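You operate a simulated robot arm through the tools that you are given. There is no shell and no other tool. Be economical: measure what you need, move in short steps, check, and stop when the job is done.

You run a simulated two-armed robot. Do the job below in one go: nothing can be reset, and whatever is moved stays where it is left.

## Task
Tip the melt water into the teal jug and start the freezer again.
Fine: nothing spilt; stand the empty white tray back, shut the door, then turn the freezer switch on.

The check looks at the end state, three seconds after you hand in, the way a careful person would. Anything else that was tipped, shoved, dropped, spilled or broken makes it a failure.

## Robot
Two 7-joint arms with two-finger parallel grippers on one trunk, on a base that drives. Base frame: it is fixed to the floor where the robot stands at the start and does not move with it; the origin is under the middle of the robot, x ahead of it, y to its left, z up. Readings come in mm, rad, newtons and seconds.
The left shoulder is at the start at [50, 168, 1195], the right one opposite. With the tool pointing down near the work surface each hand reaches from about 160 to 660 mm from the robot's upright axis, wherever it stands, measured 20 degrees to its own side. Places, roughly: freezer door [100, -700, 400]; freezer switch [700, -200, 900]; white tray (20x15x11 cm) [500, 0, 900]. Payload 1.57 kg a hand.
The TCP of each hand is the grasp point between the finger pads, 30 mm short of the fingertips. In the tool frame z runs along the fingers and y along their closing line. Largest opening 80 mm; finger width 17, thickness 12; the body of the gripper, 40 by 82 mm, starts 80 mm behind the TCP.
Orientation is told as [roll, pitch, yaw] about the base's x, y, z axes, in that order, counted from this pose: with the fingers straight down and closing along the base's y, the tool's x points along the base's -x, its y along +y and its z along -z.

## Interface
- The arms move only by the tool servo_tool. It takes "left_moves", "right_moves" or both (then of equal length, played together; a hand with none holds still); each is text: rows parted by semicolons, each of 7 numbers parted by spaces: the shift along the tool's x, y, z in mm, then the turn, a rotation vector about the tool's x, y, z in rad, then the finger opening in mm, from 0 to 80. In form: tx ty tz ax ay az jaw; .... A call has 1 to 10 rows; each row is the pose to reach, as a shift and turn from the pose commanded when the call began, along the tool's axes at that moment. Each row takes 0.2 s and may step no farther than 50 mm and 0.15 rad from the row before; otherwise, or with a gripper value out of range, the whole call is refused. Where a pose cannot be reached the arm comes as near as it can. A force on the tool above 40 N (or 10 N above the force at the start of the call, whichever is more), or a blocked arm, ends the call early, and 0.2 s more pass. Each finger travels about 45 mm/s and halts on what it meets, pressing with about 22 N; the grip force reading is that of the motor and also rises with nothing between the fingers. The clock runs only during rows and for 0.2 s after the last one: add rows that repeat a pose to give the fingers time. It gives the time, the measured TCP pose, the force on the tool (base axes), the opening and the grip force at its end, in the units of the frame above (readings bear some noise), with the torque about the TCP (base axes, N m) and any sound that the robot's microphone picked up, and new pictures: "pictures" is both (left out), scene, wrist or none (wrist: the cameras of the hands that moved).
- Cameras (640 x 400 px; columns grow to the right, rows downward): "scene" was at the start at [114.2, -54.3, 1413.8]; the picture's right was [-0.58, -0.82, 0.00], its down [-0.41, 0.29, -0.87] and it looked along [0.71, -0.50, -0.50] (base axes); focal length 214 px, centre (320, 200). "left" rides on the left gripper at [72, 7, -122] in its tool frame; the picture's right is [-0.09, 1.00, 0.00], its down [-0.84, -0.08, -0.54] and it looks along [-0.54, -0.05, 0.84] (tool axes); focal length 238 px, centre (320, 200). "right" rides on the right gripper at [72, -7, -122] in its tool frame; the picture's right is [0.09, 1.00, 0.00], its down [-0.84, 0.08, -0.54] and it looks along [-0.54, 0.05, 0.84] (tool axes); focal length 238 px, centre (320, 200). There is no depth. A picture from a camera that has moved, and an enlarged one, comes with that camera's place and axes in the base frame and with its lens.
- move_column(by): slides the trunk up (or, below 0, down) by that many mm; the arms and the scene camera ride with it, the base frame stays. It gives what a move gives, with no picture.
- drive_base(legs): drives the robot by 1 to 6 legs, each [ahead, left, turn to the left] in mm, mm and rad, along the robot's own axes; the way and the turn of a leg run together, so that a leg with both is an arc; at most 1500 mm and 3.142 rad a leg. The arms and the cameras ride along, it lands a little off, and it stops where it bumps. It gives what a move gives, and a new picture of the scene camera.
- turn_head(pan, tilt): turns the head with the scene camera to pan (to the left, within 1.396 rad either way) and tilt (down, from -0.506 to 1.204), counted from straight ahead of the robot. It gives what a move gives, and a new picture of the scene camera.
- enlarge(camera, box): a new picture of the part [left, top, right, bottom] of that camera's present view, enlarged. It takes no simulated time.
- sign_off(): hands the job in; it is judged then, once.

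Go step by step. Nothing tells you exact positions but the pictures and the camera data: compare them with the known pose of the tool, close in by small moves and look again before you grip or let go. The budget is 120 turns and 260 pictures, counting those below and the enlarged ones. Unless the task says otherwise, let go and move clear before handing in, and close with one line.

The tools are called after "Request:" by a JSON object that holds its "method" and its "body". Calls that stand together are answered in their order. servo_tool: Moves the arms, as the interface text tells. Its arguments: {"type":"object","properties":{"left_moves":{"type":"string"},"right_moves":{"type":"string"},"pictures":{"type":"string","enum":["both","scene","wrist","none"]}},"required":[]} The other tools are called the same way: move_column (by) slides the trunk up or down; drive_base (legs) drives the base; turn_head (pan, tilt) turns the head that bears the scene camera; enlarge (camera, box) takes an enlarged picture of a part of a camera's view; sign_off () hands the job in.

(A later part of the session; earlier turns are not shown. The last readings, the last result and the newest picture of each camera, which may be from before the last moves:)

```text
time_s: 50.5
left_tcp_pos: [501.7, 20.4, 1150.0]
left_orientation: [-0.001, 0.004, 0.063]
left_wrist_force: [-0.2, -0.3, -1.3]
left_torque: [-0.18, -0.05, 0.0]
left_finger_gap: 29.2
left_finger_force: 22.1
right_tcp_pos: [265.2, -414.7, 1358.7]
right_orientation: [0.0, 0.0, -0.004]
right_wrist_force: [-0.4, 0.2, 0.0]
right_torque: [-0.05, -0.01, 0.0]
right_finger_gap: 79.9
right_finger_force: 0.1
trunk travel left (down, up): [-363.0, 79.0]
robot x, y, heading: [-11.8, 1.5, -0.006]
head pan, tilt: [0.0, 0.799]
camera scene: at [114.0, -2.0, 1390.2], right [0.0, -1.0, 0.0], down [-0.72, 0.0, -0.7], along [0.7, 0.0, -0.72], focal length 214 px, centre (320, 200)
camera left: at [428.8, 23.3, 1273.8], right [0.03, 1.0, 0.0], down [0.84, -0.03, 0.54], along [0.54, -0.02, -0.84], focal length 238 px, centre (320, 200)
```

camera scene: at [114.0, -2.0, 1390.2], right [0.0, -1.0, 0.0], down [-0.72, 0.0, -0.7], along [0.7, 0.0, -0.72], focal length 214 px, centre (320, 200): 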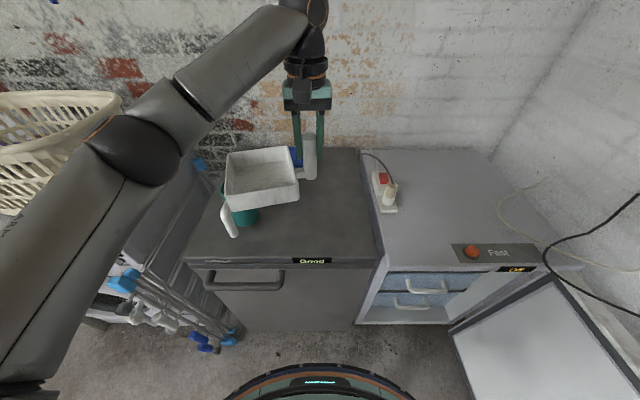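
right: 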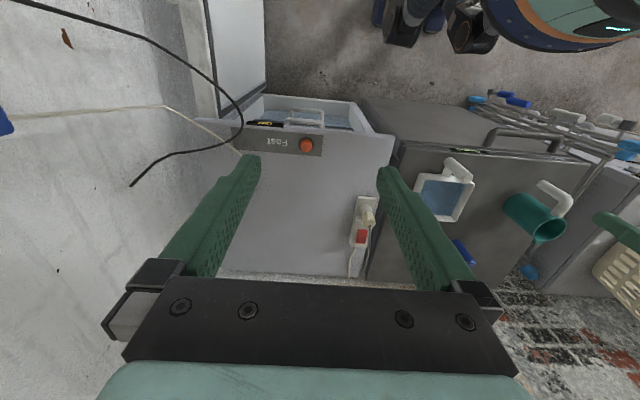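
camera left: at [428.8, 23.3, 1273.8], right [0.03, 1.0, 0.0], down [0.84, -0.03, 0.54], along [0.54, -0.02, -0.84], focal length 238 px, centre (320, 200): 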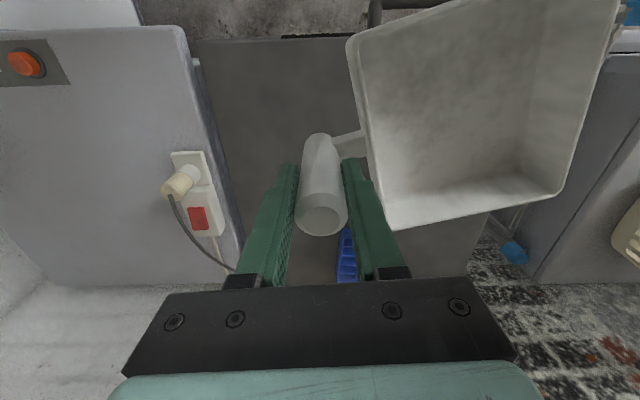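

The hand is straight down again and the tray is empty; it sits about 11° turned in the grip. I'll carry it back over its old place, turning so that the tray itself is square again.

Request:
{"method": "servo_tool", "body": {"left_moves": "6 -4.1 0 0 0 0.14 0;12 -8.2 0 0 0 0.28 0;18 -12.4 0 0 0 0.42 0;24 -16.5 0 0 0 0.56 0;30 -20.6 0 0 0 0.7 0;36 -24.8 0 0 0 0.84 0;42 -28.9 0 0 0 0.98 0;48 -33 0 0 0 1.12 0;54 -37.2 0 0 0 1.26 0;59.7 -41.3 0 0 0 1.4 0", "pictures": "none"}}

Request:
{"method": "servo_tool", "body": {"left_moves": "0 0 20 0 0 0.14 0;0 0 50 0 0 0.28 0;0 0 90 0 0 0.433 0;0 0 120 0 0 0.433 0;0 0 120 0 0 0.433 0"}}

Request:
{"method": "enlarge", "body": {"camera": "scene", "box": [200, 120, 400, 280]}}

```text
time_s: 52.8
left_tcp_pos: [443.3, -23.7, 1152.7]
left_orientation: [-0.003, 0.0, -1.341]
left_wrist_force: [0.1, 0.6, -1.0]
left_torque: [-0.07, 0.19, 0.01]
left_finger_gap: 28.9
left_finger_force: 21.8
right_tcp_pos: [265.8, -415.7, 1358.9]
right_orientation: [0.002, 0.0, -0.004]
right_wrist_force: [0.0, 0.2, 0.2]
right_torque: [-0.02, -0.02, 0.0]
right_finger_gap: 80.1
right_finger_force: 0.0
trunk travel left (down, up): [-363.0, 79.0]
robot x, y, heading: [-7.5, -3.4, -0.003]
head pan, tilt: [0.0, 0.799]
```

```text
refused: row 3 steps farther than a row can; nothing moved
```

```text
2.50 times, centred on (300, 200) of scene
camera zoom: at [113.6, -2.7, 1390.2], right [0.0, -1.0, 0.0], down [-0.72, 0.0, -0.7], along [0.7, 0.0, -0.72], focal length 536 px, centre (370, 200)
```

zoom: 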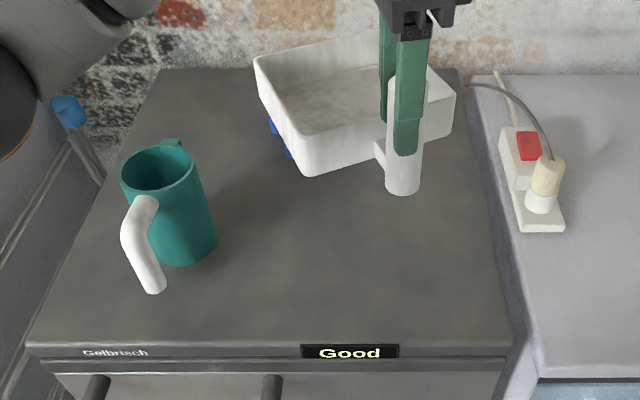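

No puddle is visible on the cabinet. Finishing the turn and lowering partway.

Request:
{"method": "servo_tool", "body": {"left_moves": "0 0 20 0 0 0.14 0;0 0 50 0 0 0.28 0;0 0 90 0 0 0.42 0;0 0 130 0 0 0.433 0;0 0 170 0 0 0.433 0;0 0 185 0 0 0.433 0;0 0 185 0 0 0.433 0"}}

Request:
{"method": "enlarge", "body": {"camera": "scene", "box": [200, 120, 400, 280]}}

```text
time_s: 54.4
left_tcp_pos: [443.2, -22.6, 967.5]
left_orientation: [-0.004, -0.001, -1.772]
left_wrist_force: [-0.5, 0.6, -1.9]
left_torque: [-0.01, 0.15, -0.02]
left_finger_gap: 28.8
left_finger_force: 21.9
right_tcp_pos: [265.6, -417.7, 1358.5]
right_orientation: [0.001, 0.0, -0.002]
right_wrist_force: [-0.3, 0.1, 0.1]
right_torque: [0.01, 0.01, 0.0]
right_finger_gap: 79.9
right_finger_force: 0.0
trunk travel left (down, up): [-363.0, 79.0]
robot x, y, heading: [-5.6, -2.5, -0.004]
head pan, tilt: [0.0, 0.799]
camera scene: at [113.7, -2.6, 1390.2], right [0.0, -1.0, 0.0], down [-0.72, 0.0, -0.7], along [0.7, 0.0, -0.72], focal length 214 px, centre (320, 200)
camera left: at [464.2, 46.3, 1090.1], right [0.96, -0.29, 0.0], down [-0.24, -0.8, 0.54], along [-0.16, -0.52, -0.84], focal length 238 px, centre (320, 200)
```

scene: 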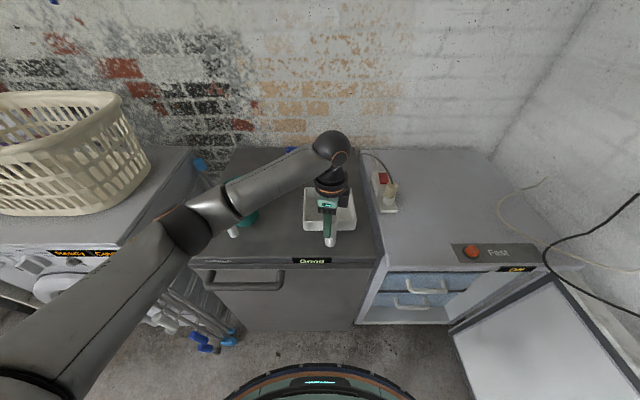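
left: 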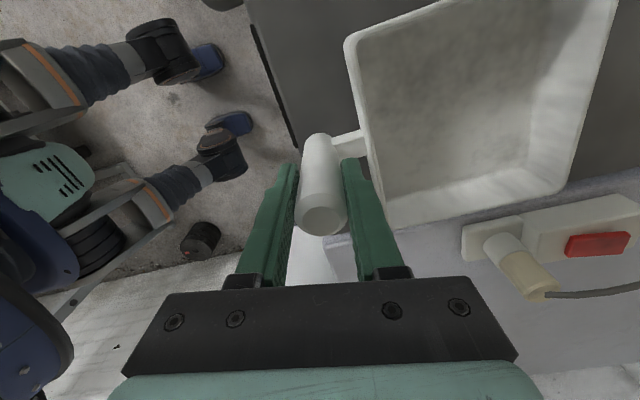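

```text
2.50 times, centred on (300, 200) of scene
camera zoom: at [113.7, -2.6, 1390.2], right [0.0, -1.0, 0.0], down [-0.72, 0.0, -0.7], along [0.7, 0.0, -0.72], focal length 536 px, centre (370, 200)
```

zoom: 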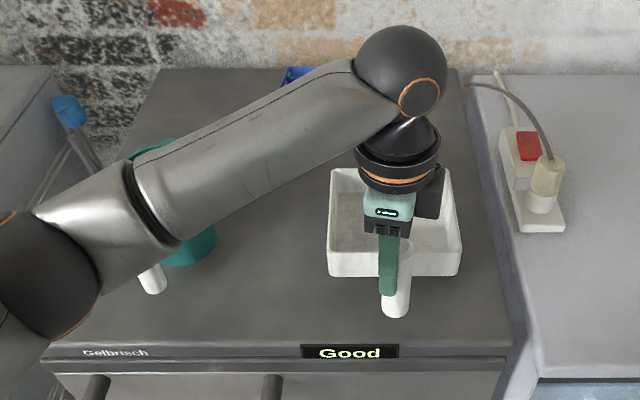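

The tray is square. I'll lower to just above the surface, then touch down gently.

Request:
{"method": "servo_tool", "body": {"left_moves": "-2 1.5 12 0 0 0 0;-2 1.5 24 0 0 0 0;-2 1.5 31 0 0 0 0;-2 1.5 34 0 0 0 0;-2 1.5 34 0 0 0 0", "pictures": "none"}}

Request:
{"method": "servo_tool", "body": {"left_moves": "0 0 2 0 0 0 0;0 0 4 0 0 0 0;0 0 4 0 0 0 0", "pictures": "wrist"}}

Request:
{"method": "enlarge", "body": {"camera": "scene", "box": [270, 150, 400, 270]}}

```text
time_s: 55.5
left_tcp_pos: [444.4, -26.0, 933.2]
left_orientation: [-0.001, -0.001, -1.771]
left_wrist_force: [-0.1, -0.5, 0.8]
left_torque: [-0.19, -0.29, -0.01]
left_finger_gap: 28.9
left_finger_force: 22.3
right_tcp_pos: [265.1, -416.5, 1358.5]
right_orientation: [0.001, 0.0, -0.004]
right_wrist_force: [-0.7, -0.5, 0.8]
right_torque: [-0.01, -0.02, 0.01]
right_finger_gap: 80.1
right_finger_force: 0.1
trunk travel left (down, up): [-363.0, 79.0]
robot x, y, heading: [-8.5, 0.8, -0.006]
head pan, tilt: [0.0, 0.799]
```

```text
time_s: 56.4
left_tcp_pos: [443.8, -26.3, 930.7]
left_orientation: [-0.001, -0.004, -1.775]
left_wrist_force: [3.4, 0.1, 19.7]
left_torque: [-0.08, -0.03, -0.06]
left_finger_gap: 28.6
left_finger_force: 21.8
right_tcp_pos: [264.6, -415.4, 1359.4]
right_orientation: [0.0, 0.0, -0.004]
right_wrist_force: [0.1, 0.0, -0.3]
right_torque: [0.03, -0.04, 0.02]
right_finger_gap: 79.9
right_finger_force: 0.1
trunk travel left (down, up): [-363.0, 79.0]
robot x, y, heading: [-3.0, -0.8, -0.003]
head pan, tilt: [0.0, 0.799]
camera left: at [464.2, 43.7, 1053.7], right [0.96, -0.29, 0.0], down [-0.24, -0.8, 0.54], along [-0.16, -0.52, -0.84], focal length 238 px, centre (320, 200)
```

left: 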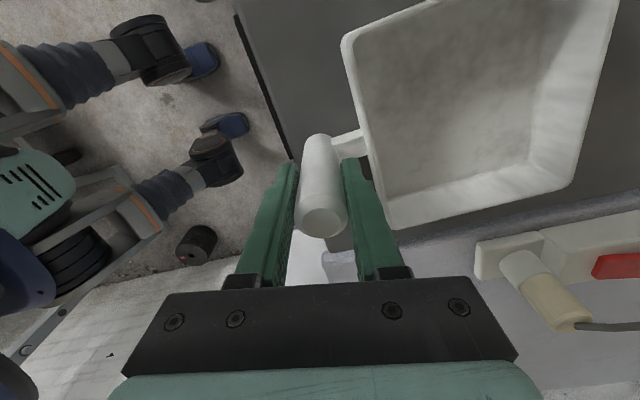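

```text
3.33 times, centred on (335, 210) of scene
camera zoom: at [112.3, -2.3, 1390.6], right [0.0, -1.0, 0.0], down [-0.72, 0.0, -0.7], along [0.7, 0.0, -0.72], focal length 715 px, centre (270, 167)
```

zoom: 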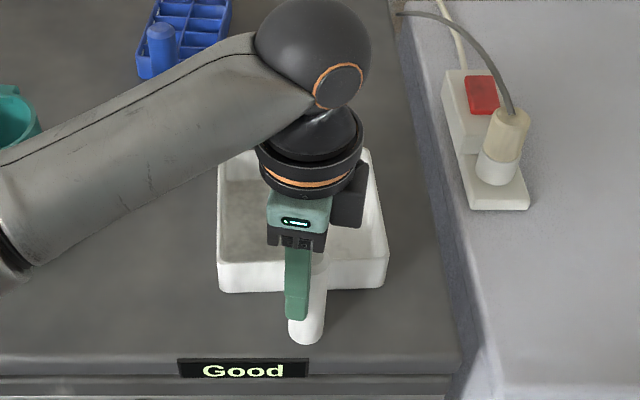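

It has touched down with about 20 N. I'll ease off 3 mm, open, and rise straight up.

Request:
{"method": "servo_tool", "body": {"left_moves": "0 0 -3 0 0 0 0;0 0 -3 0 0 0 20;0 0 -3 0 0 0 40;0 0 -3 0 0 0 60;0 0 -3 0 0 0 60;0 0 -3 0 0 0 60", "pictures": "wrist"}}

```text
time_s: 57.8
left_tcp_pos: [444.0, -25.3, 932.4]
left_orientation: [-0.003, -0.002, -1.771]
left_wrist_force: [-0.2, -0.8, 0.5]
left_torque: [0.04, 0.0, -0.01]
left_finger_gap: 60.1
left_finger_force: 0.2
right_tcp_pos: [266.5, -416.2, 1358.2]
right_orientation: [-0.001, 0.001, -0.003]
right_wrist_force: [-0.6, 0.3, 0.3]
right_torque: [0.03, -0.02, -0.01]
right_finger_gap: 80.2
right_finger_force: 0.1
trunk travel left (down, up): [-363.0, 79.0]
robot x, y, heading: [-10.2, 0.1, -0.005]
head pan, tilt: [0.0, 0.799]
camera left: at [464.8, 44.0, 1054.8], right [0.96, -0.29, 0.0], down [-0.24, -0.8, 0.54], along [-0.16, -0.52, -0.84], focal length 238 px, centre (320, 200)
```

left: 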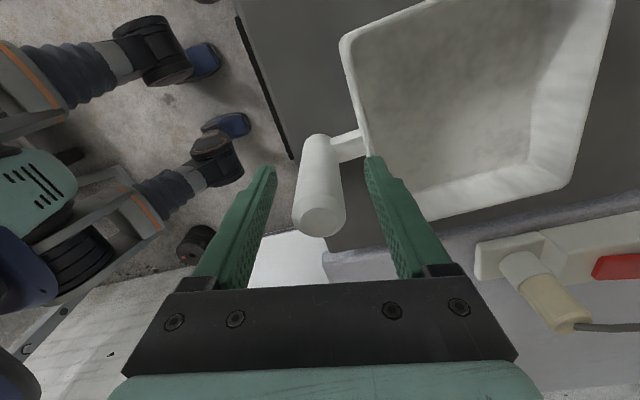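

Released cleanly. Raising the hand clear.

Request:
{"method": "servo_tool", "body": {"left_moves": "0 0 -40 0 0 0 60;0 0 -85 0 0 0 60;0 0 -130 0 0 0 40;0 0 -175 0 0 0 20;0 0 -220 0 0 0 10;0 0 -240 0 0 0 0", "pictures": "wrist"}}

Request:
{"method": "turn_head", "body": {"pan": -0.9, "tilt": 0.75}}

Request:
{"method": "enlarge", "body": {"camera": "right", "box": [100, 0, 420, 200]}}

```text
time_s: 59.1
left_tcp_pos: [445.7, -28.8, 1171.4]
left_orientation: [-0.003, -0.001, -1.772]
left_wrist_force: [-0.1, 0.5, 0.3]
left_torque: [0.0, 0.02, 0.0]
left_finger_gap: 0.1
left_finger_force: 12.1
right_tcp_pos: [264.8, -416.6, 1358.4]
right_orientation: [-0.001, 0.0, -0.004]
right_wrist_force: [-0.2, 0.3, 0.1]
right_torque: [0.0, -0.01, -0.01]
right_finger_gap: 79.6
right_finger_force: 0.1
trunk travel left (down, up): [-363.0, 79.0]
robot x, y, heading: [-10.1, 0.6, -0.0]
head pan, tilt: [0.0, 0.799]
camera left: at [467.9, 40.6, 1294.3], right [0.96, -0.29, 0.0], down [-0.24, -0.8, 0.54], along [-0.16, -0.52, -0.84], focal length 238 px, centre (320, 200)
```

left: 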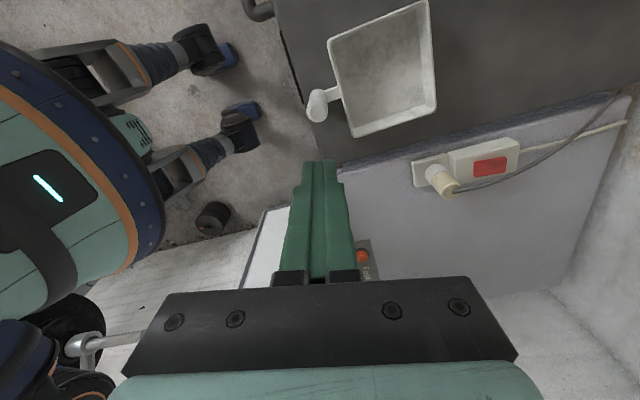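

```text
time_s: 60.4
left_tcp_pos: [447.5, -29.3, 1172.0]
left_orientation: [-0.005, -0.001, -1.772]
left_wrist_force: [0.1, 0.2, -0.3]
left_torque: [0.02, 0.0, -0.02]
left_finger_gap: 0.0
left_finger_force: 21.6
right_tcp_pos: [265.0, -416.6, 1358.6]
right_orientation: [0.001, 0.001, -0.003]
right_wrist_force: [-1.1, 0.1, -0.1]
right_torque: [0.0, 0.01, 0.01]
right_finger_gap: 80.2
right_finger_force: 0.0
trunk travel left (down, up): [-363.0, 79.0]
robot x, y, heading: [-4.5, -1.4, -0.006]
head pan, tilt: [-0.901, 0.75]
camera scene: at [84.2, -67.4, 1394.3], right [-0.79, -0.62, 0.0], down [-0.42, 0.54, -0.73], along [0.45, -0.57, -0.68], focal length 214 px, centre (320, 200)
```

scene: 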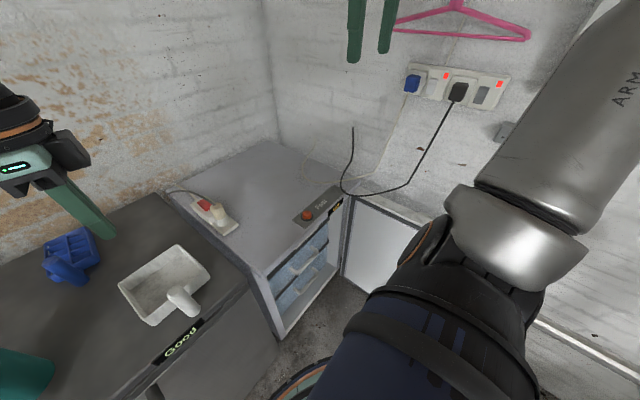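

```text
2.00 times, centred on (260, 100) of right
camera zoom: at [192.5, -422.7, 1481.6], right [-0.09, 1.0, 0.0], down [0.84, 0.07, 0.54], along [0.54, 0.05, -0.84], focal length 477 px, centre (440, 400)
```

zoom: 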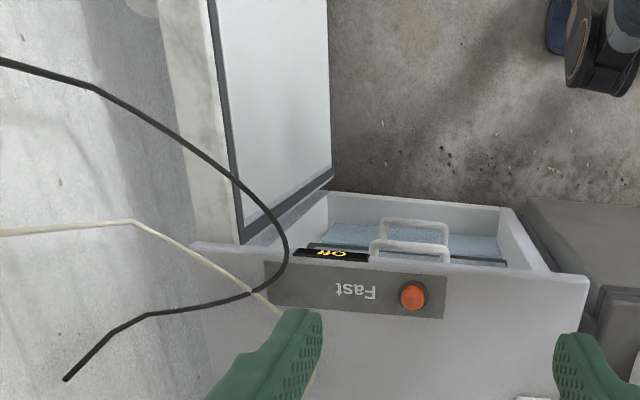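

The tray is back. Next is the freezer door, which stands open along the right wall; I'll turn the right hand so that its camera looks at the door.

Request:
{"method": "servo_tool", "body": {"right_moves": "16 9 3 0 0 0.15 80;33 17 6 0 0 0.3 80;50 26 8 0 0 0.45 80;66 35 11 0 0 0.6 80;82 43 14 0 0 0.75 80;99 52 17 0 0 0.9 80;115 61 20 0 0 1.05 80;132 70 22 0 0 1.2 80;148 78 25 0 0 1.35 80;165 87 28 0 0 1.5 80"}}

```text
time_s: 62.5
left_tcp_pos: [447.3, -28.3, 1171.9]
left_orientation: [-0.003, -0.002, -1.773]
left_wrist_force: [-0.1, 0.5, -0.3]
left_torque: [0.03, -0.01, -0.02]
left_finger_gap: 0.0
left_finger_force: 21.1
right_tcp_pos: [118.5, -322.1, 1310.1]
right_orientation: [0.0, 0.0, -1.506]
right_wrist_force: [-0.7, -0.5, 0.3]
right_torque: [-0.01, 0.0, 0.02]
right_finger_gap: 79.9
right_finger_force: 0.0
right hand out of reach, approached as far as the arm can: row 6, 7, 8, 9, 10
trunk travel left (down, up): [-363.0, 79.0]
robot x, y, heading: [-7.4, 0.2, 0.001]
head pan, tilt: [-0.901, 0.75]
camera scene: at [83.9, -67.3, 1394.3], right [-0.79, -0.62, 0.0], down [-0.42, 0.54, -0.73], along [0.45, -0.57, -0.68], focal length 214 px, centre (320, 200)
camera right: at [107.3, -250.8, 1433.7], right [0.99, 0.16, 0.0], down [0.13, -0.83, 0.54], along [0.09, -0.54, -0.84], focal length 238 px, centre (320, 200)
```

scene: 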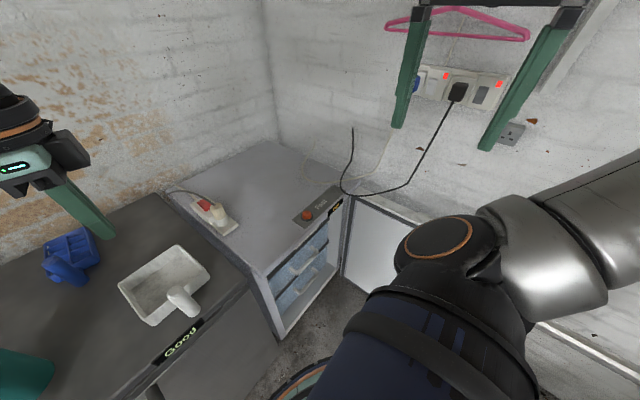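
right: 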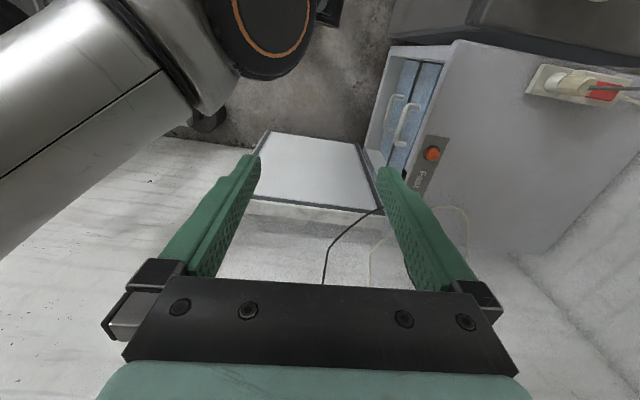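

Request:
{"method": "enlarge", "body": {"camera": "right", "box": [220, 110, 460, 260]}}

Request:
{"method": "turn_head", "body": {"pan": -0.35, "tilt": 1.0}}

Request:
{"method": "enlarge", "body": {"camera": "scene", "box": [380, 100, 640, 300]}}

```text
2.67 times, centred on (340, 185) of right
camera zoom: at [107.3, -250.8, 1433.7], right [0.99, 0.16, 0.0], down [0.13, -0.83, 0.54], along [0.09, -0.54, -0.84], focal length 636 px, centre (267, 240)
```

zoom: 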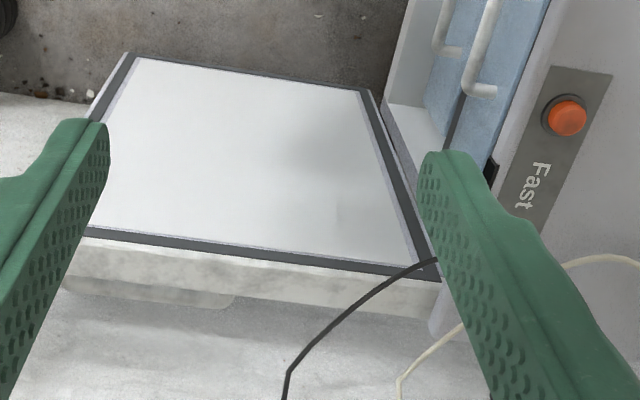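

```text
time_s: 63.5
left_tcp_pos: [447.1, -29.9, 1170.7]
left_orientation: [-0.004, -0.002, -1.77]
left_wrist_force: [-0.9, 0.6, -1.2]
left_torque: [0.01, 0.01, 0.03]
left_finger_gap: 0.0
left_finger_force: 21.0
right_tcp_pos: [120.1, -321.9, 1311.3]
right_orientation: [-0.001, 0.0, -1.503]
right_wrist_force: [0.2, 0.4, 0.0]
right_torque: [0.0, 0.05, 0.01]
right_finger_gap: 79.8
right_finger_force: 0.1
trunk travel left (down, up): [-363.0, 79.0]
robot x, y, heading: [-5.5, -1.6, -0.006]
head pan, tilt: [-0.351, 1.0]
camera scene: at [98.2, -26.5, 1375.2], right [-0.35, -0.94, 0.0], down [-0.79, 0.29, -0.54], along [0.51, -0.19, -0.84], focal length 214 px, centre (320, 200)
```

scene: 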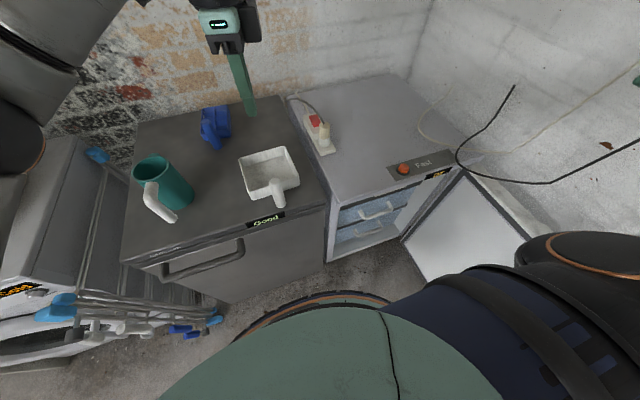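

```text
2.00 times, centred on (510, 200) of scene
camera zoom: at [98.2, -26.5, 1375.2], right [-0.35, -0.94, 0.0], down [-0.79, 0.29, -0.54], along [0.51, -0.19, -0.84], focal length 429 px, centre (-60, 200)
```

zoom: 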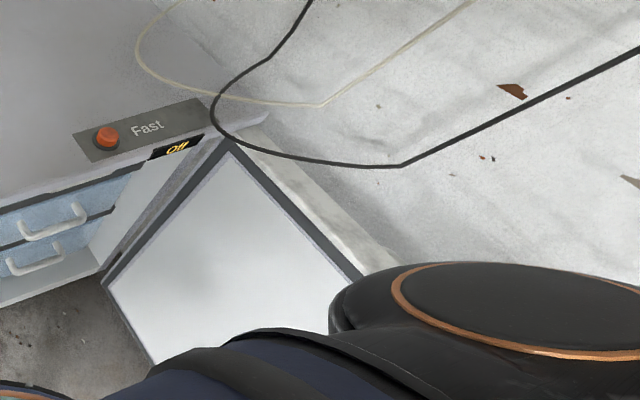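

The door's inner face runs from its hinge near (409, −702) to the free edge near (−114, −708), about 60 mm thick and top at z ≈ 760. I'll stand farther back, turned right, so that the right hand can reach around the free edge.

Request:
{"method": "drive_base", "body": {"legs": [[-240, 0, 0], [0, -140, 0], [0, 0, -0.8]]}}

Request:
{"method": "turn_head", "body": {"pan": -0.3, "tilt": 0.75}}

```text
time_s: 66.7
left_tcp_pos: [199.9, -182.1, 1171.7]
left_orientation: [-0.004, -0.002, -1.819]
left_wrist_force: [0.1, 0.5, 0.0]
left_torque: [-0.03, -0.02, -0.02]
left_finger_gap: 0.0
left_finger_force: 20.9
right_tcp_pos: [-139.9, -462.0, 1310.9]
right_orientation: [0.0, 0.002, -1.551]
right_wrist_force: [-0.6, -0.3, -0.1]
right_torque: [0.03, -0.01, -0.02]
right_finger_gap: 79.9
right_finger_force: 0.1
trunk travel left (down, up): [-363.0, 79.0]
robot x, y, heading: [-255.5, -136.0, -0.053]
head pan, tilt: [-0.351, 1.0]
stopped in leg 3: the robot was blocked; the commanded pose is now the measured one
camera scene: at [-147.8, -164.2, 1375.1], right [-0.39, -0.92, 0.0], down [-0.77, 0.33, -0.54], along [0.5, -0.21, -0.84], focal length 214 px, centre (320, 200)
```

scene: 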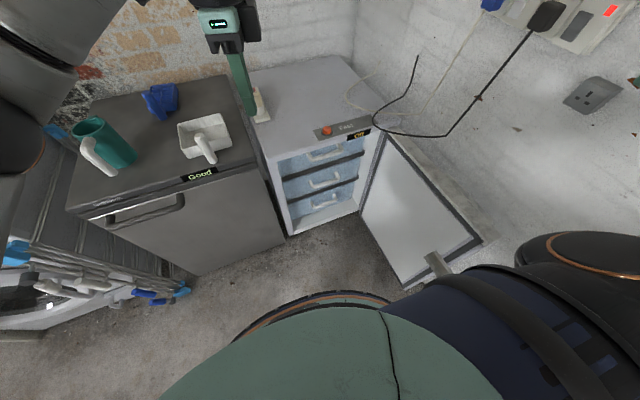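

```text
time_s: 67.5
left_tcp_pos: [200.9, -182.9, 1170.8]
left_orientation: [-0.004, -0.002, -1.819]
left_wrist_force: [-0.2, 0.1, 0.7]
left_torque: [0.0, -0.02, 0.01]
left_finger_gap: 0.0
left_finger_force: 21.9
right_tcp_pos: [-141.0, -461.6, 1310.6]
right_orientation: [0.0, 0.0, -1.552]
right_wrist_force: [-0.3, 0.3, -0.3]
right_torque: [-0.01, -0.01, -0.02]
right_finger_gap: 80.2
right_finger_force: 0.0
trunk travel left (down, up): [-363.0, 79.0]
robot x, y, heading: [-256.2, -133.9, -0.046]
head pan, tilt: [-0.3, 0.75]
camera scene: at [-134.1, -165.5, 1394.2], right [-0.34, -0.94, 0.0], down [-0.64, 0.24, -0.73], along [0.69, -0.25, -0.68], focal length 214 px, centre (320, 200)
```

scene: 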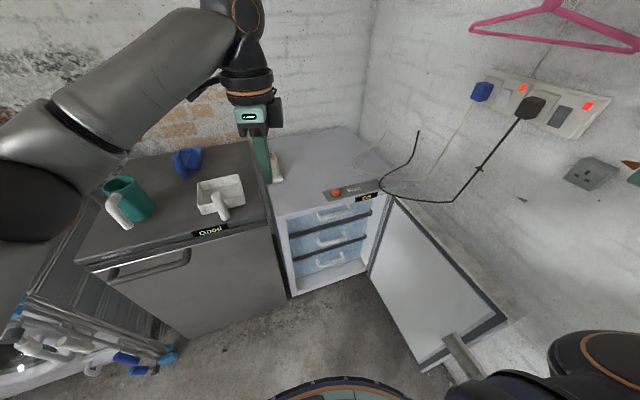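

The turn was blocked by something. I'll look at what's near the door's free edge and beside me.

Request:
{"method": "enlarge", "body": {"camera": "scene", "box": [360, 200, 640, 400]}}

Request:
{"method": "turn_head", "body": {"pan": -1.39, "tilt": 0.7}}

Request:
{"method": "enlarge", "body": {"camera": "right", "box": [0, 0, 640, 400]}}

```text
2.00 times, centred on (500, 300) of scene
camera zoom: at [-134.1, -165.5, 1394.2], right [-0.34, -0.94, 0.0], down [-0.64, 0.24, -0.73], along [0.69, -0.25, -0.68], focal length 429 px, centre (-40, 0)
```

zoom: 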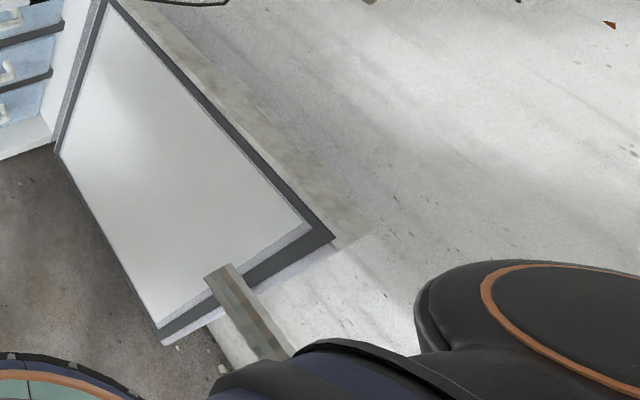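

```text
time_s: 68.8
left_tcp_pos: [201.5, -181.8, 1171.5]
left_orientation: [-0.004, -0.002, -1.82]
left_wrist_force: [-0.1, 0.4, 0.0]
left_torque: [0.01, 0.04, 0.02]
left_finger_gap: 0.0
left_finger_force: 21.2
right_tcp_pos: [-141.5, -461.4, 1310.9]
right_orientation: [0.0, 0.0, -1.551]
right_wrist_force: [0.0, -0.6, 0.6]
right_torque: [0.05, 0.02, 0.01]
right_finger_gap: 79.9
right_finger_force: 0.0
trunk travel left (down, up): [-363.0, 79.0]
robot x, y, heading: [-252.2, -130.0, -0.052]
head pan, tilt: [-1.389, 0.7]
camera scene: at [-200.8, -221.2, 1398.5], right [-0.99, -0.13, 0.0], down [-0.08, 0.64, -0.76], along [0.1, -0.76, -0.64], focal length 214 px, centre (320, 200)
```

scene: 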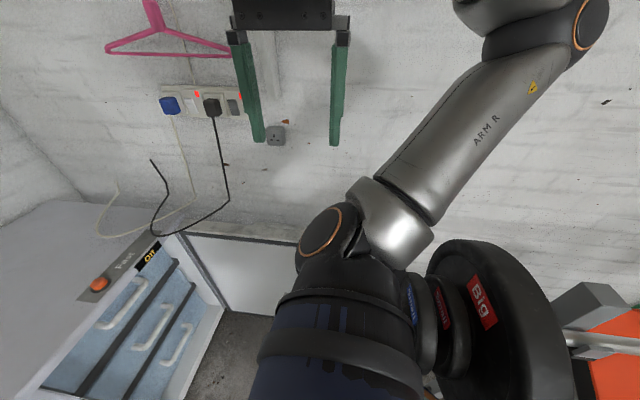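

```text
1.00 times, centred on (320, 200) of right
camera zoom: at [-149.5, -388.9, 1433.7], right [0.99, 0.11, 0.0], down [0.09, -0.84, 0.54], along [0.06, -0.54, -0.84], focal length 238 px, centre (320, 200)
```

zoom: 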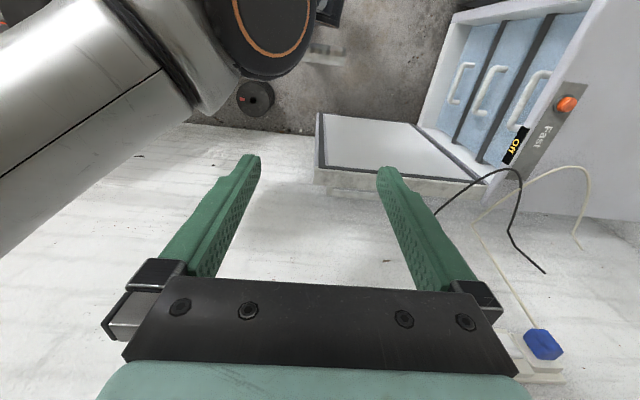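

There's a weight rack to my right: a barbell at about y −407, z 985, ending at x ≈ −109, which I must stay clear of. I'll retreat to the left and return the right arm to its starting pose.

Request:
{"method": "drive_base", "body": {"legs": [[0, 170, 0], [300, 0, 0]]}}

Request:
{"method": "servo_tool", "body": {"right_moves": "-11 15 -5 0 0 -0.15 80;-21 30 -10 0 0 -0.3 80;-32 45 -14 0 0 -0.45 80;-42 60 -19 0 0 -0.6 80;-53 74 -24 0 0 -0.75 80;-63 89 -29 0 0 -0.9 80;-74 104 -34 0 0 -1.05 80;-85 119 -38 0 0 -1.2 80;-95 134 -43 0 0 -1.35 80;-106 149 -48 0 0 -1.5 80", "pictures": "scene"}}

```text
time_s: 72.0
left_tcp_pos: [513.6, -25.7, 1171.4]
left_orientation: [-0.003, -0.002, -1.822]
left_wrist_force: [0.2, 0.6, -1.2]
left_torque: [0.01, -0.01, -0.02]
left_finger_gap: 0.2
left_finger_force: 21.0
right_tcp_pos: [171.0, -302.5, 1312.4]
right_orientation: [0.001, 0.0, -1.554]
right_wrist_force: [-0.1, 0.0, -0.4]
right_torque: [-0.01, 0.04, 0.0]
right_finger_gap: 79.6
right_finger_force: 0.1
trunk travel left (down, up): [-363.0, 79.0]
robot x, y, heading: [62.4, 25.3, -0.055]
head pan, tilt: [-1.389, 0.7]
camera scene: at [111.9, -63.5, 1398.5], right [-0.99, -0.13, 0.0], down [-0.08, 0.64, -0.76], along [0.1, -0.76, -0.64], focal length 214 px, centre (320, 200)
```

scene: 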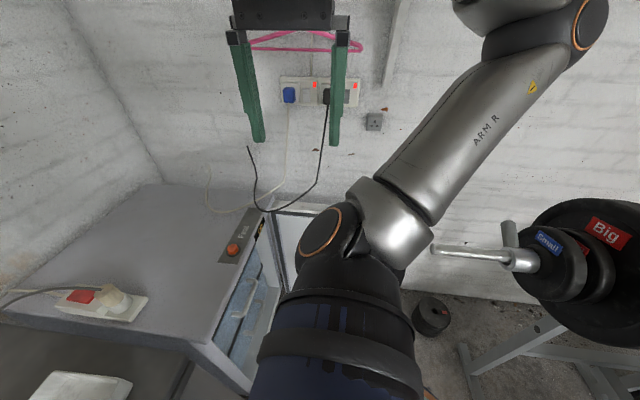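

```text
time_s: 74.2
left_tcp_pos: [513.6, -26.1, 1171.2]
left_orientation: [-0.004, -0.001, -1.82]
left_wrist_force: [-0.5, 0.6, -0.4]
left_torque: [0.0, -0.02, -0.02]
left_finger_gap: 0.0
left_finger_force: 21.8
right_tcp_pos: [323.7, -407.3, 1358.5]
right_orientation: [0.0, 0.001, -0.053]
right_wrist_force: [-0.4, 0.8, 0.3]
right_torque: [0.01, 0.01, 0.02]
right_finger_gap: 79.9
right_finger_force: 0.0
trunk travel left (down, up): [-363.0, 79.0]
robot x, y, heading: [59.1, 24.5, -0.051]
head pan, tilt: [-1.389, 0.7]
camera scene: at [111.8, -63.5, 1398.5], right [-0.99, -0.13, 0.0], down [-0.08, 0.64, -0.76], along [0.1, -0.76, -0.64], focal length 214 px, centre (320, 200)
```

scene: 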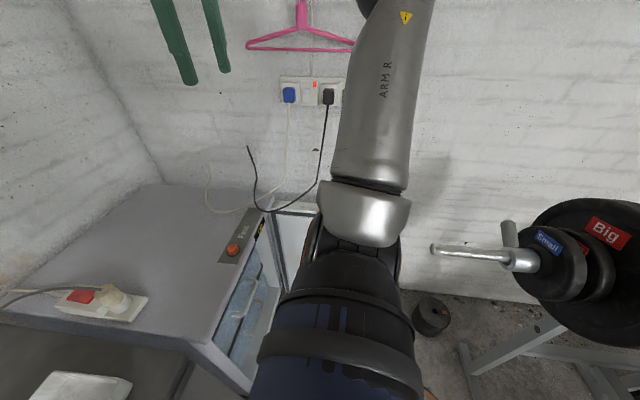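

The rack is undisturbed. Now I turn right on the spot to face the door.

Request:
{"method": "drive_base", "body": {"legs": [[0, 0, -1.5]]}}

Request:
{"method": "turn_head", "body": {"pan": 0.0, "tilt": 0.7}}

```text
time_s: 78.2
left_tcp_pos: [44.7, -430.6, 1172.5]
left_orientation: [-0.003, -0.001, 2.973]
left_wrist_force: [-0.7, -0.3, 0.0]
left_torque: [-0.02, -0.02, 0.01]
left_finger_gap: 0.2
left_finger_force: 21.1
right_tcp_pos: [-350.0, -272.8, 1358.1]
right_orientation: [-0.001, -0.002, -1.544]
right_wrist_force: [0.3, 0.2, 0.0]
right_torque: [-0.03, 0.02, -0.04]
right_finger_gap: 80.2
right_finger_force: 0.1
trunk travel left (down, up): [-363.0, 79.0]
robot x, y, heading: [61.4, 23.2, -1.541]
head pan, tilt: [-1.389, 0.7]
camera scene: at [-21.6, -34.6, 1398.5], right [-0.21, 0.98, 0.0], down [0.63, 0.13, -0.76], along [-0.75, -0.16, -0.64], focal length 214 px, centre (320, 200)
```

scene: 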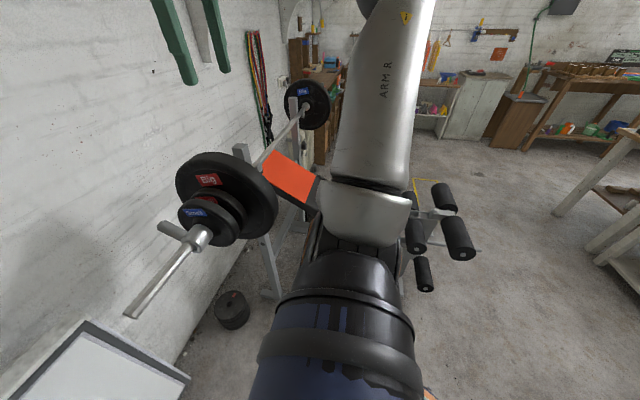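

```text
time_s: 79.8
left_tcp_pos: [46.5, -430.3, 1171.5]
left_orientation: [-0.002, -0.002, 2.972]
left_wrist_force: [-0.2, -0.3, -1.0]
left_torque: [0.01, 0.0, -0.02]
left_finger_gap: 0.0
left_finger_force: 21.8
right_tcp_pos: [-349.3, -271.8, 1358.5]
right_orientation: [0.0, -0.001, -1.543]
right_wrist_force: [0.1, 0.3, -0.2]
right_torque: [0.0, 0.01, -0.01]
right_finger_gap: 80.4
right_finger_force: 0.0
trunk travel left (down, up): [-363.0, 79.0]
robot x, y, heading: [62.1, 25.8, -1.541]
head pan, tilt: [0.0, 0.7]
camera scene: at [63.8, -102.0, 1398.5], right [-1.0, -0.03, 0.0], down [-0.02, 0.64, -0.76], along [0.02, -0.76, -0.64], focal length 214 px, centre (320, 200)
```

scene: 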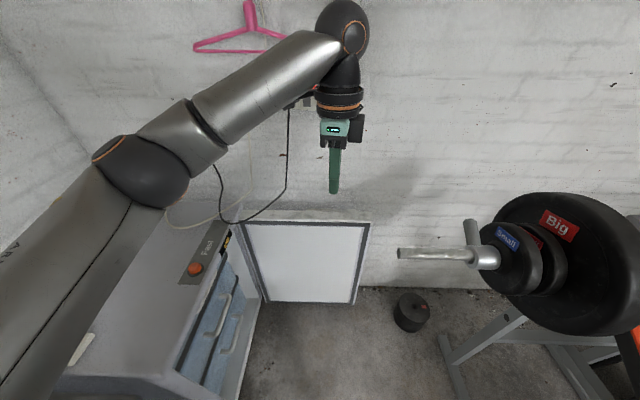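

Request:
{"method": "enlarge", "body": {"camera": "scene", "box": [200, 180, 420, 330]}}

```text
2.67 times, centred on (310, 255) of scene
camera zoom: at [63.8, -102.0, 1398.5], right [-1.0, -0.03, 0.0], down [-0.02, 0.64, -0.76], along [0.02, -0.76, -0.64], focal length 572 px, centre (347, 53)
```

zoom: 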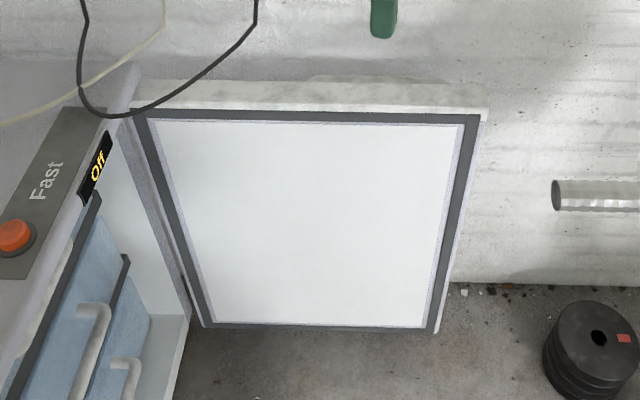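

I now see the door well: inner face y ≈ −700, outer ≈ −772, wall ≈ −852, top z ≈ 773, so there's an 80 mm gap behind it. I'll turn a bit further so the left shoulder is nearer the door and far from the barbell.

Request:
{"method": "drive_base", "body": {"legs": [[0, 0, -0.4], [170, 100, 0]]}}

Request:
{"method": "turn_head", "body": {"pan": 0.3, "tilt": 0.8}}

```text
time_s: 82.5
left_tcp_pos: [-93.5, -584.3, 1170.5]
left_orientation: [-0.004, -0.002, 2.58]
left_wrist_force: [-1.0, -0.4, -0.1]
left_torque: [0.03, -0.01, 0.02]
left_finger_gap: 0.0
left_finger_force: 21.7
right_tcp_pos: [-399.4, -286.5, 1358.5]
right_orientation: [-0.001, -0.001, -1.936]
right_wrist_force: [0.2, -0.6, 0.8]
right_torque: [0.02, 0.04, -0.02]
right_finger_gap: 79.8
right_finger_force: 0.0
trunk travel left (down, up): [-363.0, 79.0]
robot x, y, heading: [92.5, -169.2, -1.938]
head pan, tilt: [0.0, 0.7]
camera scene: at [48.9, -287.1, 1398.4], right [-0.93, 0.36, 0.0], down [0.23, 0.6, -0.76], along [-0.27, -0.71, -0.64], focal length 214 px, centre (320, 200)
```

scene: 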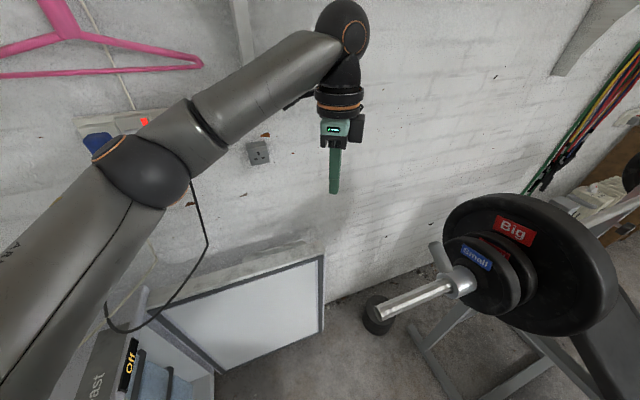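

```text
time_s: 83.3
left_tcp_pos: [-94.9, -583.4, 1171.9]
left_orientation: [-0.002, -0.001, 2.58]
left_wrist_force: [-0.2, 0.8, -0.2]
left_torque: [-0.02, 0.01, 0.0]
left_finger_gap: 0.0
left_finger_force: 20.9
right_tcp_pos: [-399.2, -286.3, 1359.0]
right_orientation: [0.0, -0.003, -1.935]
right_wrist_force: [0.1, 0.4, -0.1]
right_torque: [-0.01, 0.01, -0.02]
right_finger_gap: 80.0
right_finger_force: 0.1
trunk travel left (down, up): [-363.0, 79.0]
robot x, y, heading: [95.9, -165.9, -1.938]
head pan, tilt: [0.3, 0.799]
camera scene: at [73.8, -287.5, 1390.3], right [-1.0, 0.06, 0.0], down [0.05, 0.72, -0.7], along [-0.04, -0.7, -0.72], focal length 214 px, centre (320, 200)
```

scene: 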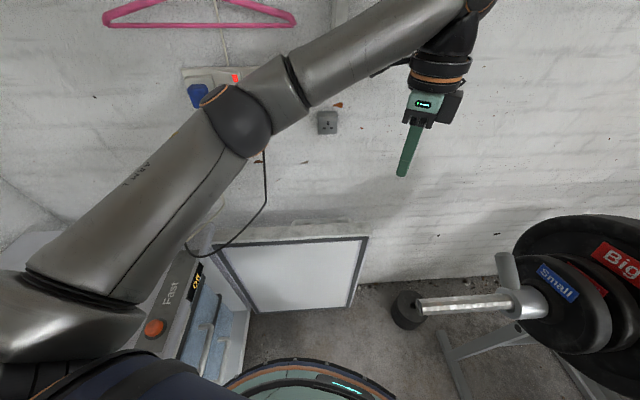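

I'll move the left hand over the door's top, with closed fingers, turned so that they will go behind the door's outer face.

Request:
{"method": "servo_tool", "body": {"left_moves": "43 10 12 0 0 -0.112 0;86 20 24 0 0 -0.224 0;129 30 36 0 0 -0.336 0;172 40 48 0 0 -0.448 0;215 50 60 0 0 -0.56 0;215 50 60 0 0 -0.56 0"}}

```text
time_s: 84.7
left_tcp_pos: [59.8, -739.4, 1117.2]
left_orientation: [0.001, -0.001, -3.139]
left_wrist_force: [-1.3, 0.9, 0.6]
left_torque: [-0.11, -0.07, 0.01]
left_finger_gap: 0.0
left_finger_force: 21.7
right_tcp_pos: [-400.7, -284.1, 1357.2]
right_orientation: [0.004, -0.004, -1.934]
right_wrist_force: [-0.2, 0.6, 1.3]
right_torque: [-0.12, -0.06, 0.01]
right_finger_gap: 80.2
right_finger_force: 0.1
trunk travel left (down, up): [-363.0, 79.0]
robot x, y, heading: [90.1, -169.4, -1.933]
head pan, tilt: [0.3, 0.799]
camera scene: at [72.1, -285.9, 1390.7], right [-1.0, 0.06, 0.0], down [0.05, 0.71, -0.7], along [-0.04, -0.7, -0.72], focal length 214 px, centre (320, 200)
camera left: at [131.2, -746.2, 1238.8], right [-0.09, -1.0, 0.0], down [-0.84, 0.08, 0.54], along [-0.54, 0.05, -0.84], focal length 238 px, centre (320, 200)
```

scene: 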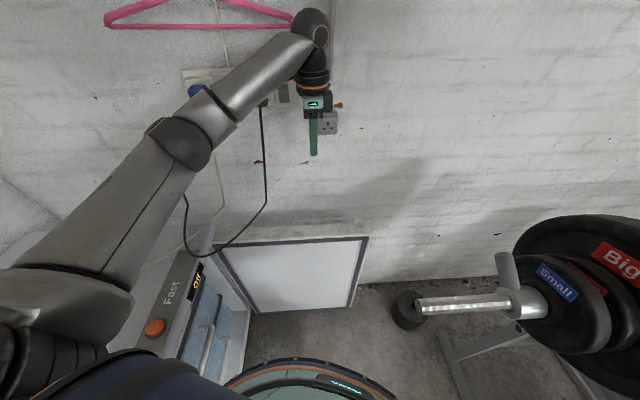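
left: 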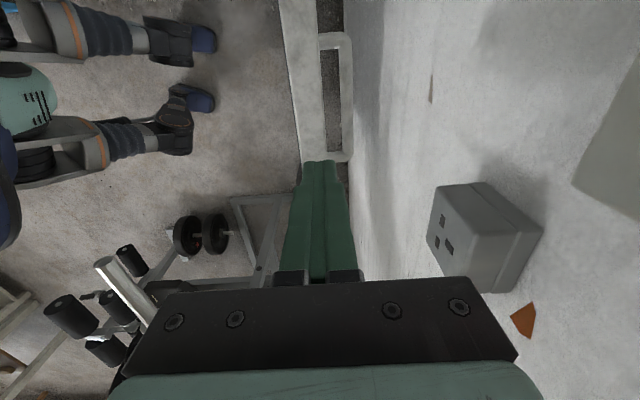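

The wrist view shows a bar handle on the door's outer face, spanning x −64 to 134 at y ≈ −788, with a 43 mm opening behind the door. I'll hook my closed fingers down into that opening. Lowering the trunk a little first.

Request:
{"method": "move_column", "body": {"by": -90}}

Request:
{"method": "servo_tool", "body": {"left_moves": "-14 5 40 0 0 0 0;-28 10 80 0 0 0 0;-42 16 120 0 0 0 0;-56 16 150 0 0 0 0;-56 16 150 0 0 0 0"}}

Request:
{"method": "enlarge", "body": {"camera": "left", "box": [220, 0, 440, 220]}}

```text
time_s: 86.0
left_tcp_pos: [59.3, -740.3, 1023.8]
left_orientation: [-0.003, 0.0, 3.14]
left_wrist_force: [-0.6, 1.3, -0.1]
left_torque: [0.01, 0.0, 0.02]
left_finger_gap: 0.2
left_finger_force: 21.5
right_tcp_pos: [-399.0, -285.5, 1269.3]
right_orientation: [0.0, -0.001, -1.935]
right_wrist_force: [0.4, -0.2, -0.3]
right_torque: [-0.02, -0.02, 0.01]
right_finger_gap: 80.0
right_finger_force: 0.0
trunk travel left (down, up): [-273.0, 169.0]
robot x, y, heading: [93.5, -166.5, -1.932]
head pan, tilt: [0.3, 0.799]
```

```text
time_s: 87.2
left_tcp_pos: [5.3, -755.6, 873.9]
left_orientation: [-0.002, 0.0, 3.139]
left_wrist_force: [0.6, -0.1, 0.5]
left_torque: [0.01, 0.0, 0.0]
left_finger_gap: 0.0
left_finger_force: 21.3
right_tcp_pos: [-400.3, -285.4, 1268.5]
right_orientation: [0.001, -0.004, -1.936]
right_wrist_force: [0.3, 0.7, 0.6]
right_torque: [0.02, -0.03, 0.01]
right_finger_gap: 79.8
right_finger_force: 0.1
trunk travel left (down, up): [-273.0, 169.0]
robot x, y, heading: [95.3, -172.0, -1.931]
head pan, tilt: [0.3, 0.799]
camera scene: at [74.0, -287.4, 1300.3], right [-1.0, 0.06, 0.0], down [0.05, 0.72, -0.7], along [-0.04, -0.7, -0.72], focal length 214 px, centre (320, 200)
camera left: at [76.5, -762.3, 995.9], right [-0.09, -1.0, 0.0], down [-0.84, 0.08, 0.54], along [-0.54, 0.05, -0.84], focal length 238 px, centre (320, 200)
```

scene: 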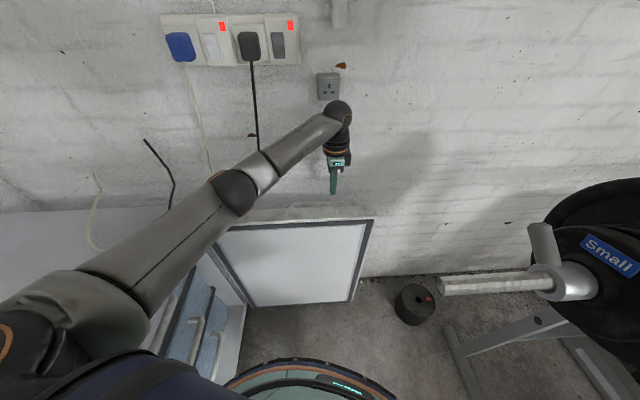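
left: 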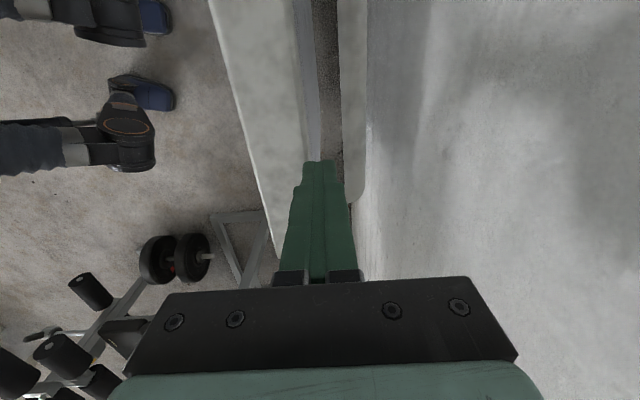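

```text
1.82 times, centred on (330, 110) of left
camera zoom: at [76.5, -762.3, 995.9], right [-0.09, -1.0, 0.0], down [-0.84, 0.08, 0.54], along [-0.54, 0.05, -0.84], focal length 433 px, centre (302, 364)
```

zoom: 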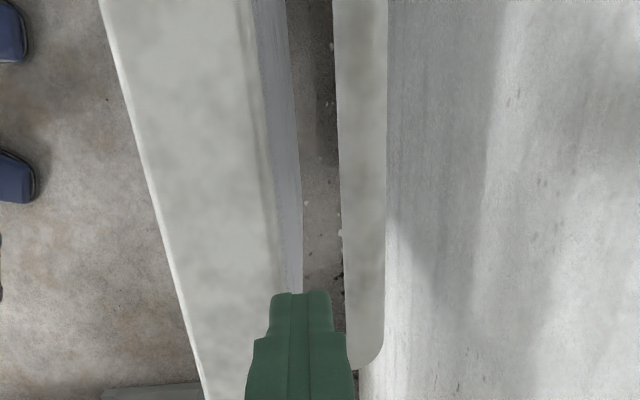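

The opening behind the bar is only about 33 mm, so instead I'll straddle the bar with slightly opened fingers, one in the opening and one on the wall side. I'll line up at y ≈ −790.

Request:
{"method": "servo_tool", "body": {"left_moves": "10 17 0 0 0 0 46;15 34 0 0 0 0 46;15 34 15 0 0 0 46;15 34 30 0 0 0 46", "pictures": "wrist"}}

Request:
{"method": "enlarge", "body": {"camera": "left", "box": [220, 0, 440, 220]}}

```text
time_s: 88.2
left_tcp_pos: [21.1, -789.4, 843.2]
left_orientation: [-0.005, -0.001, 3.141]
left_wrist_force: [-0.4, -0.6, 0.5]
left_torque: [-0.01, 0.0, 0.02]
left_finger_gap: 46.1
left_finger_force: 0.1
right_tcp_pos: [-399.0, -284.6, 1268.1]
right_orientation: [0.001, -0.002, -1.936]
right_wrist_force: [0.0, 0.7, 0.4]
right_torque: [0.02, -0.01, 0.01]
right_finger_gap: 79.8
right_finger_force: 0.1
trunk travel left (down, up): [-273.0, 169.0]
robot x, y, heading: [95.1, -166.0, -1.936]
head pan, tilt: [0.3, 0.799]
camera left: at [92.4, -796.7, 965.4], right [-0.09, -1.0, 0.0], down [-0.84, 0.08, 0.54], along [-0.54, 0.05, -0.84], focal length 238 px, centre (320, 200)
```

left: 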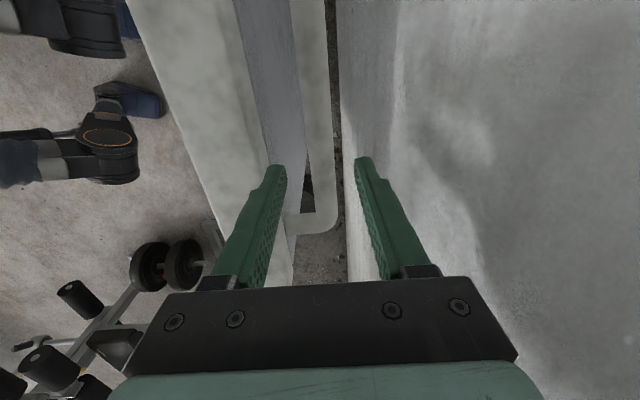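

```text
1.82 times, centred on (330, 110) of left
camera zoom: at [92.4, -796.7, 965.4], right [-0.09, -1.0, 0.0], down [-0.84, 0.08, 0.54], along [-0.54, 0.05, -0.84], focal length 433 px, centre (302, 364)
```

zoom: 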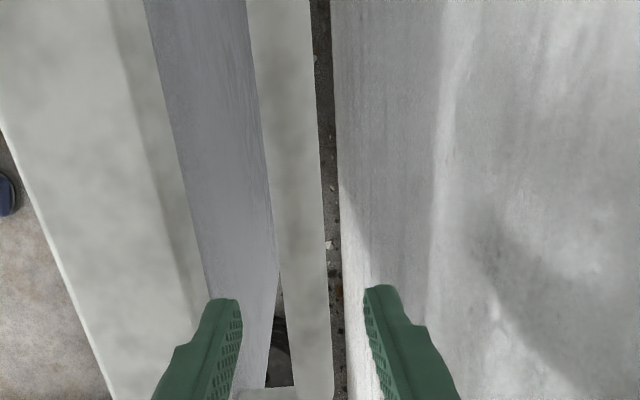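

The bar is at y −777…−802, top z 765, centred between my fingers. Descending onto it.

Request:
{"method": "servo_tool", "body": {"left_moves": "0 0 30 0 0 0 46;0 0 60 0 0 0 46;0 0 85 0 0 0 46;0 0 98 0 0 0 46;0 0 98 0 0 0 46"}}

```text
time_s: 89.4
left_tcp_pos: [20.2, -787.5, 745.2]
left_orientation: [-0.001, 0.001, 3.14]
left_wrist_force: [-0.1, -0.1, -0.3]
left_torque: [0.0, 0.0, 0.0]
left_finger_gap: 46.0
left_finger_force: 0.1
right_tcp_pos: [-400.6, -286.0, 1268.5]
right_orientation: [0.0, -0.003, -1.936]
right_wrist_force: [-0.3, 0.7, 0.0]
right_torque: [-0.04, 0.01, 0.01]
right_finger_gap: 80.0
right_finger_force: 0.0
trunk travel left (down, up): [-273.0, 169.0]
robot x, y, heading: [93.8, -166.4, -1.934]
head pan, tilt: [0.3, 0.799]
camera scene: at [73.7, -287.4, 1300.3], right [-1.0, 0.06, 0.0], down [0.05, 0.72, -0.7], along [-0.04, -0.7, -0.72], focal length 214 px, centre (320, 200)
camera left: at [91.9, -793.6, 867.5], right [-0.09, -1.0, 0.0], down [-0.84, 0.08, 0.54], along [-0.54, 0.05, -0.84], focal length 238 px, centre (320, 200)
```

scene: 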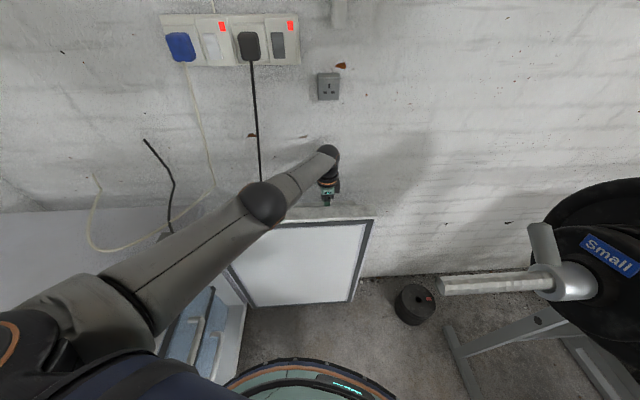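
left: 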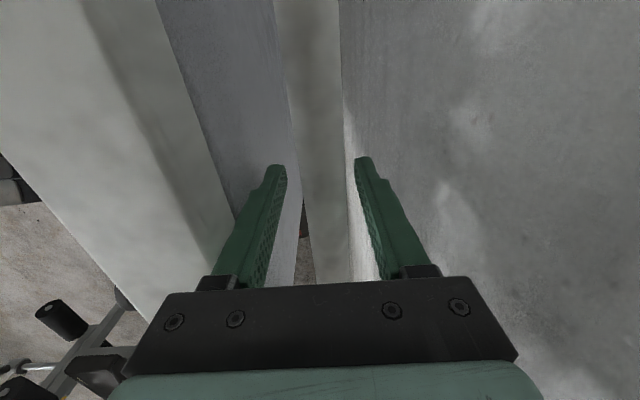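

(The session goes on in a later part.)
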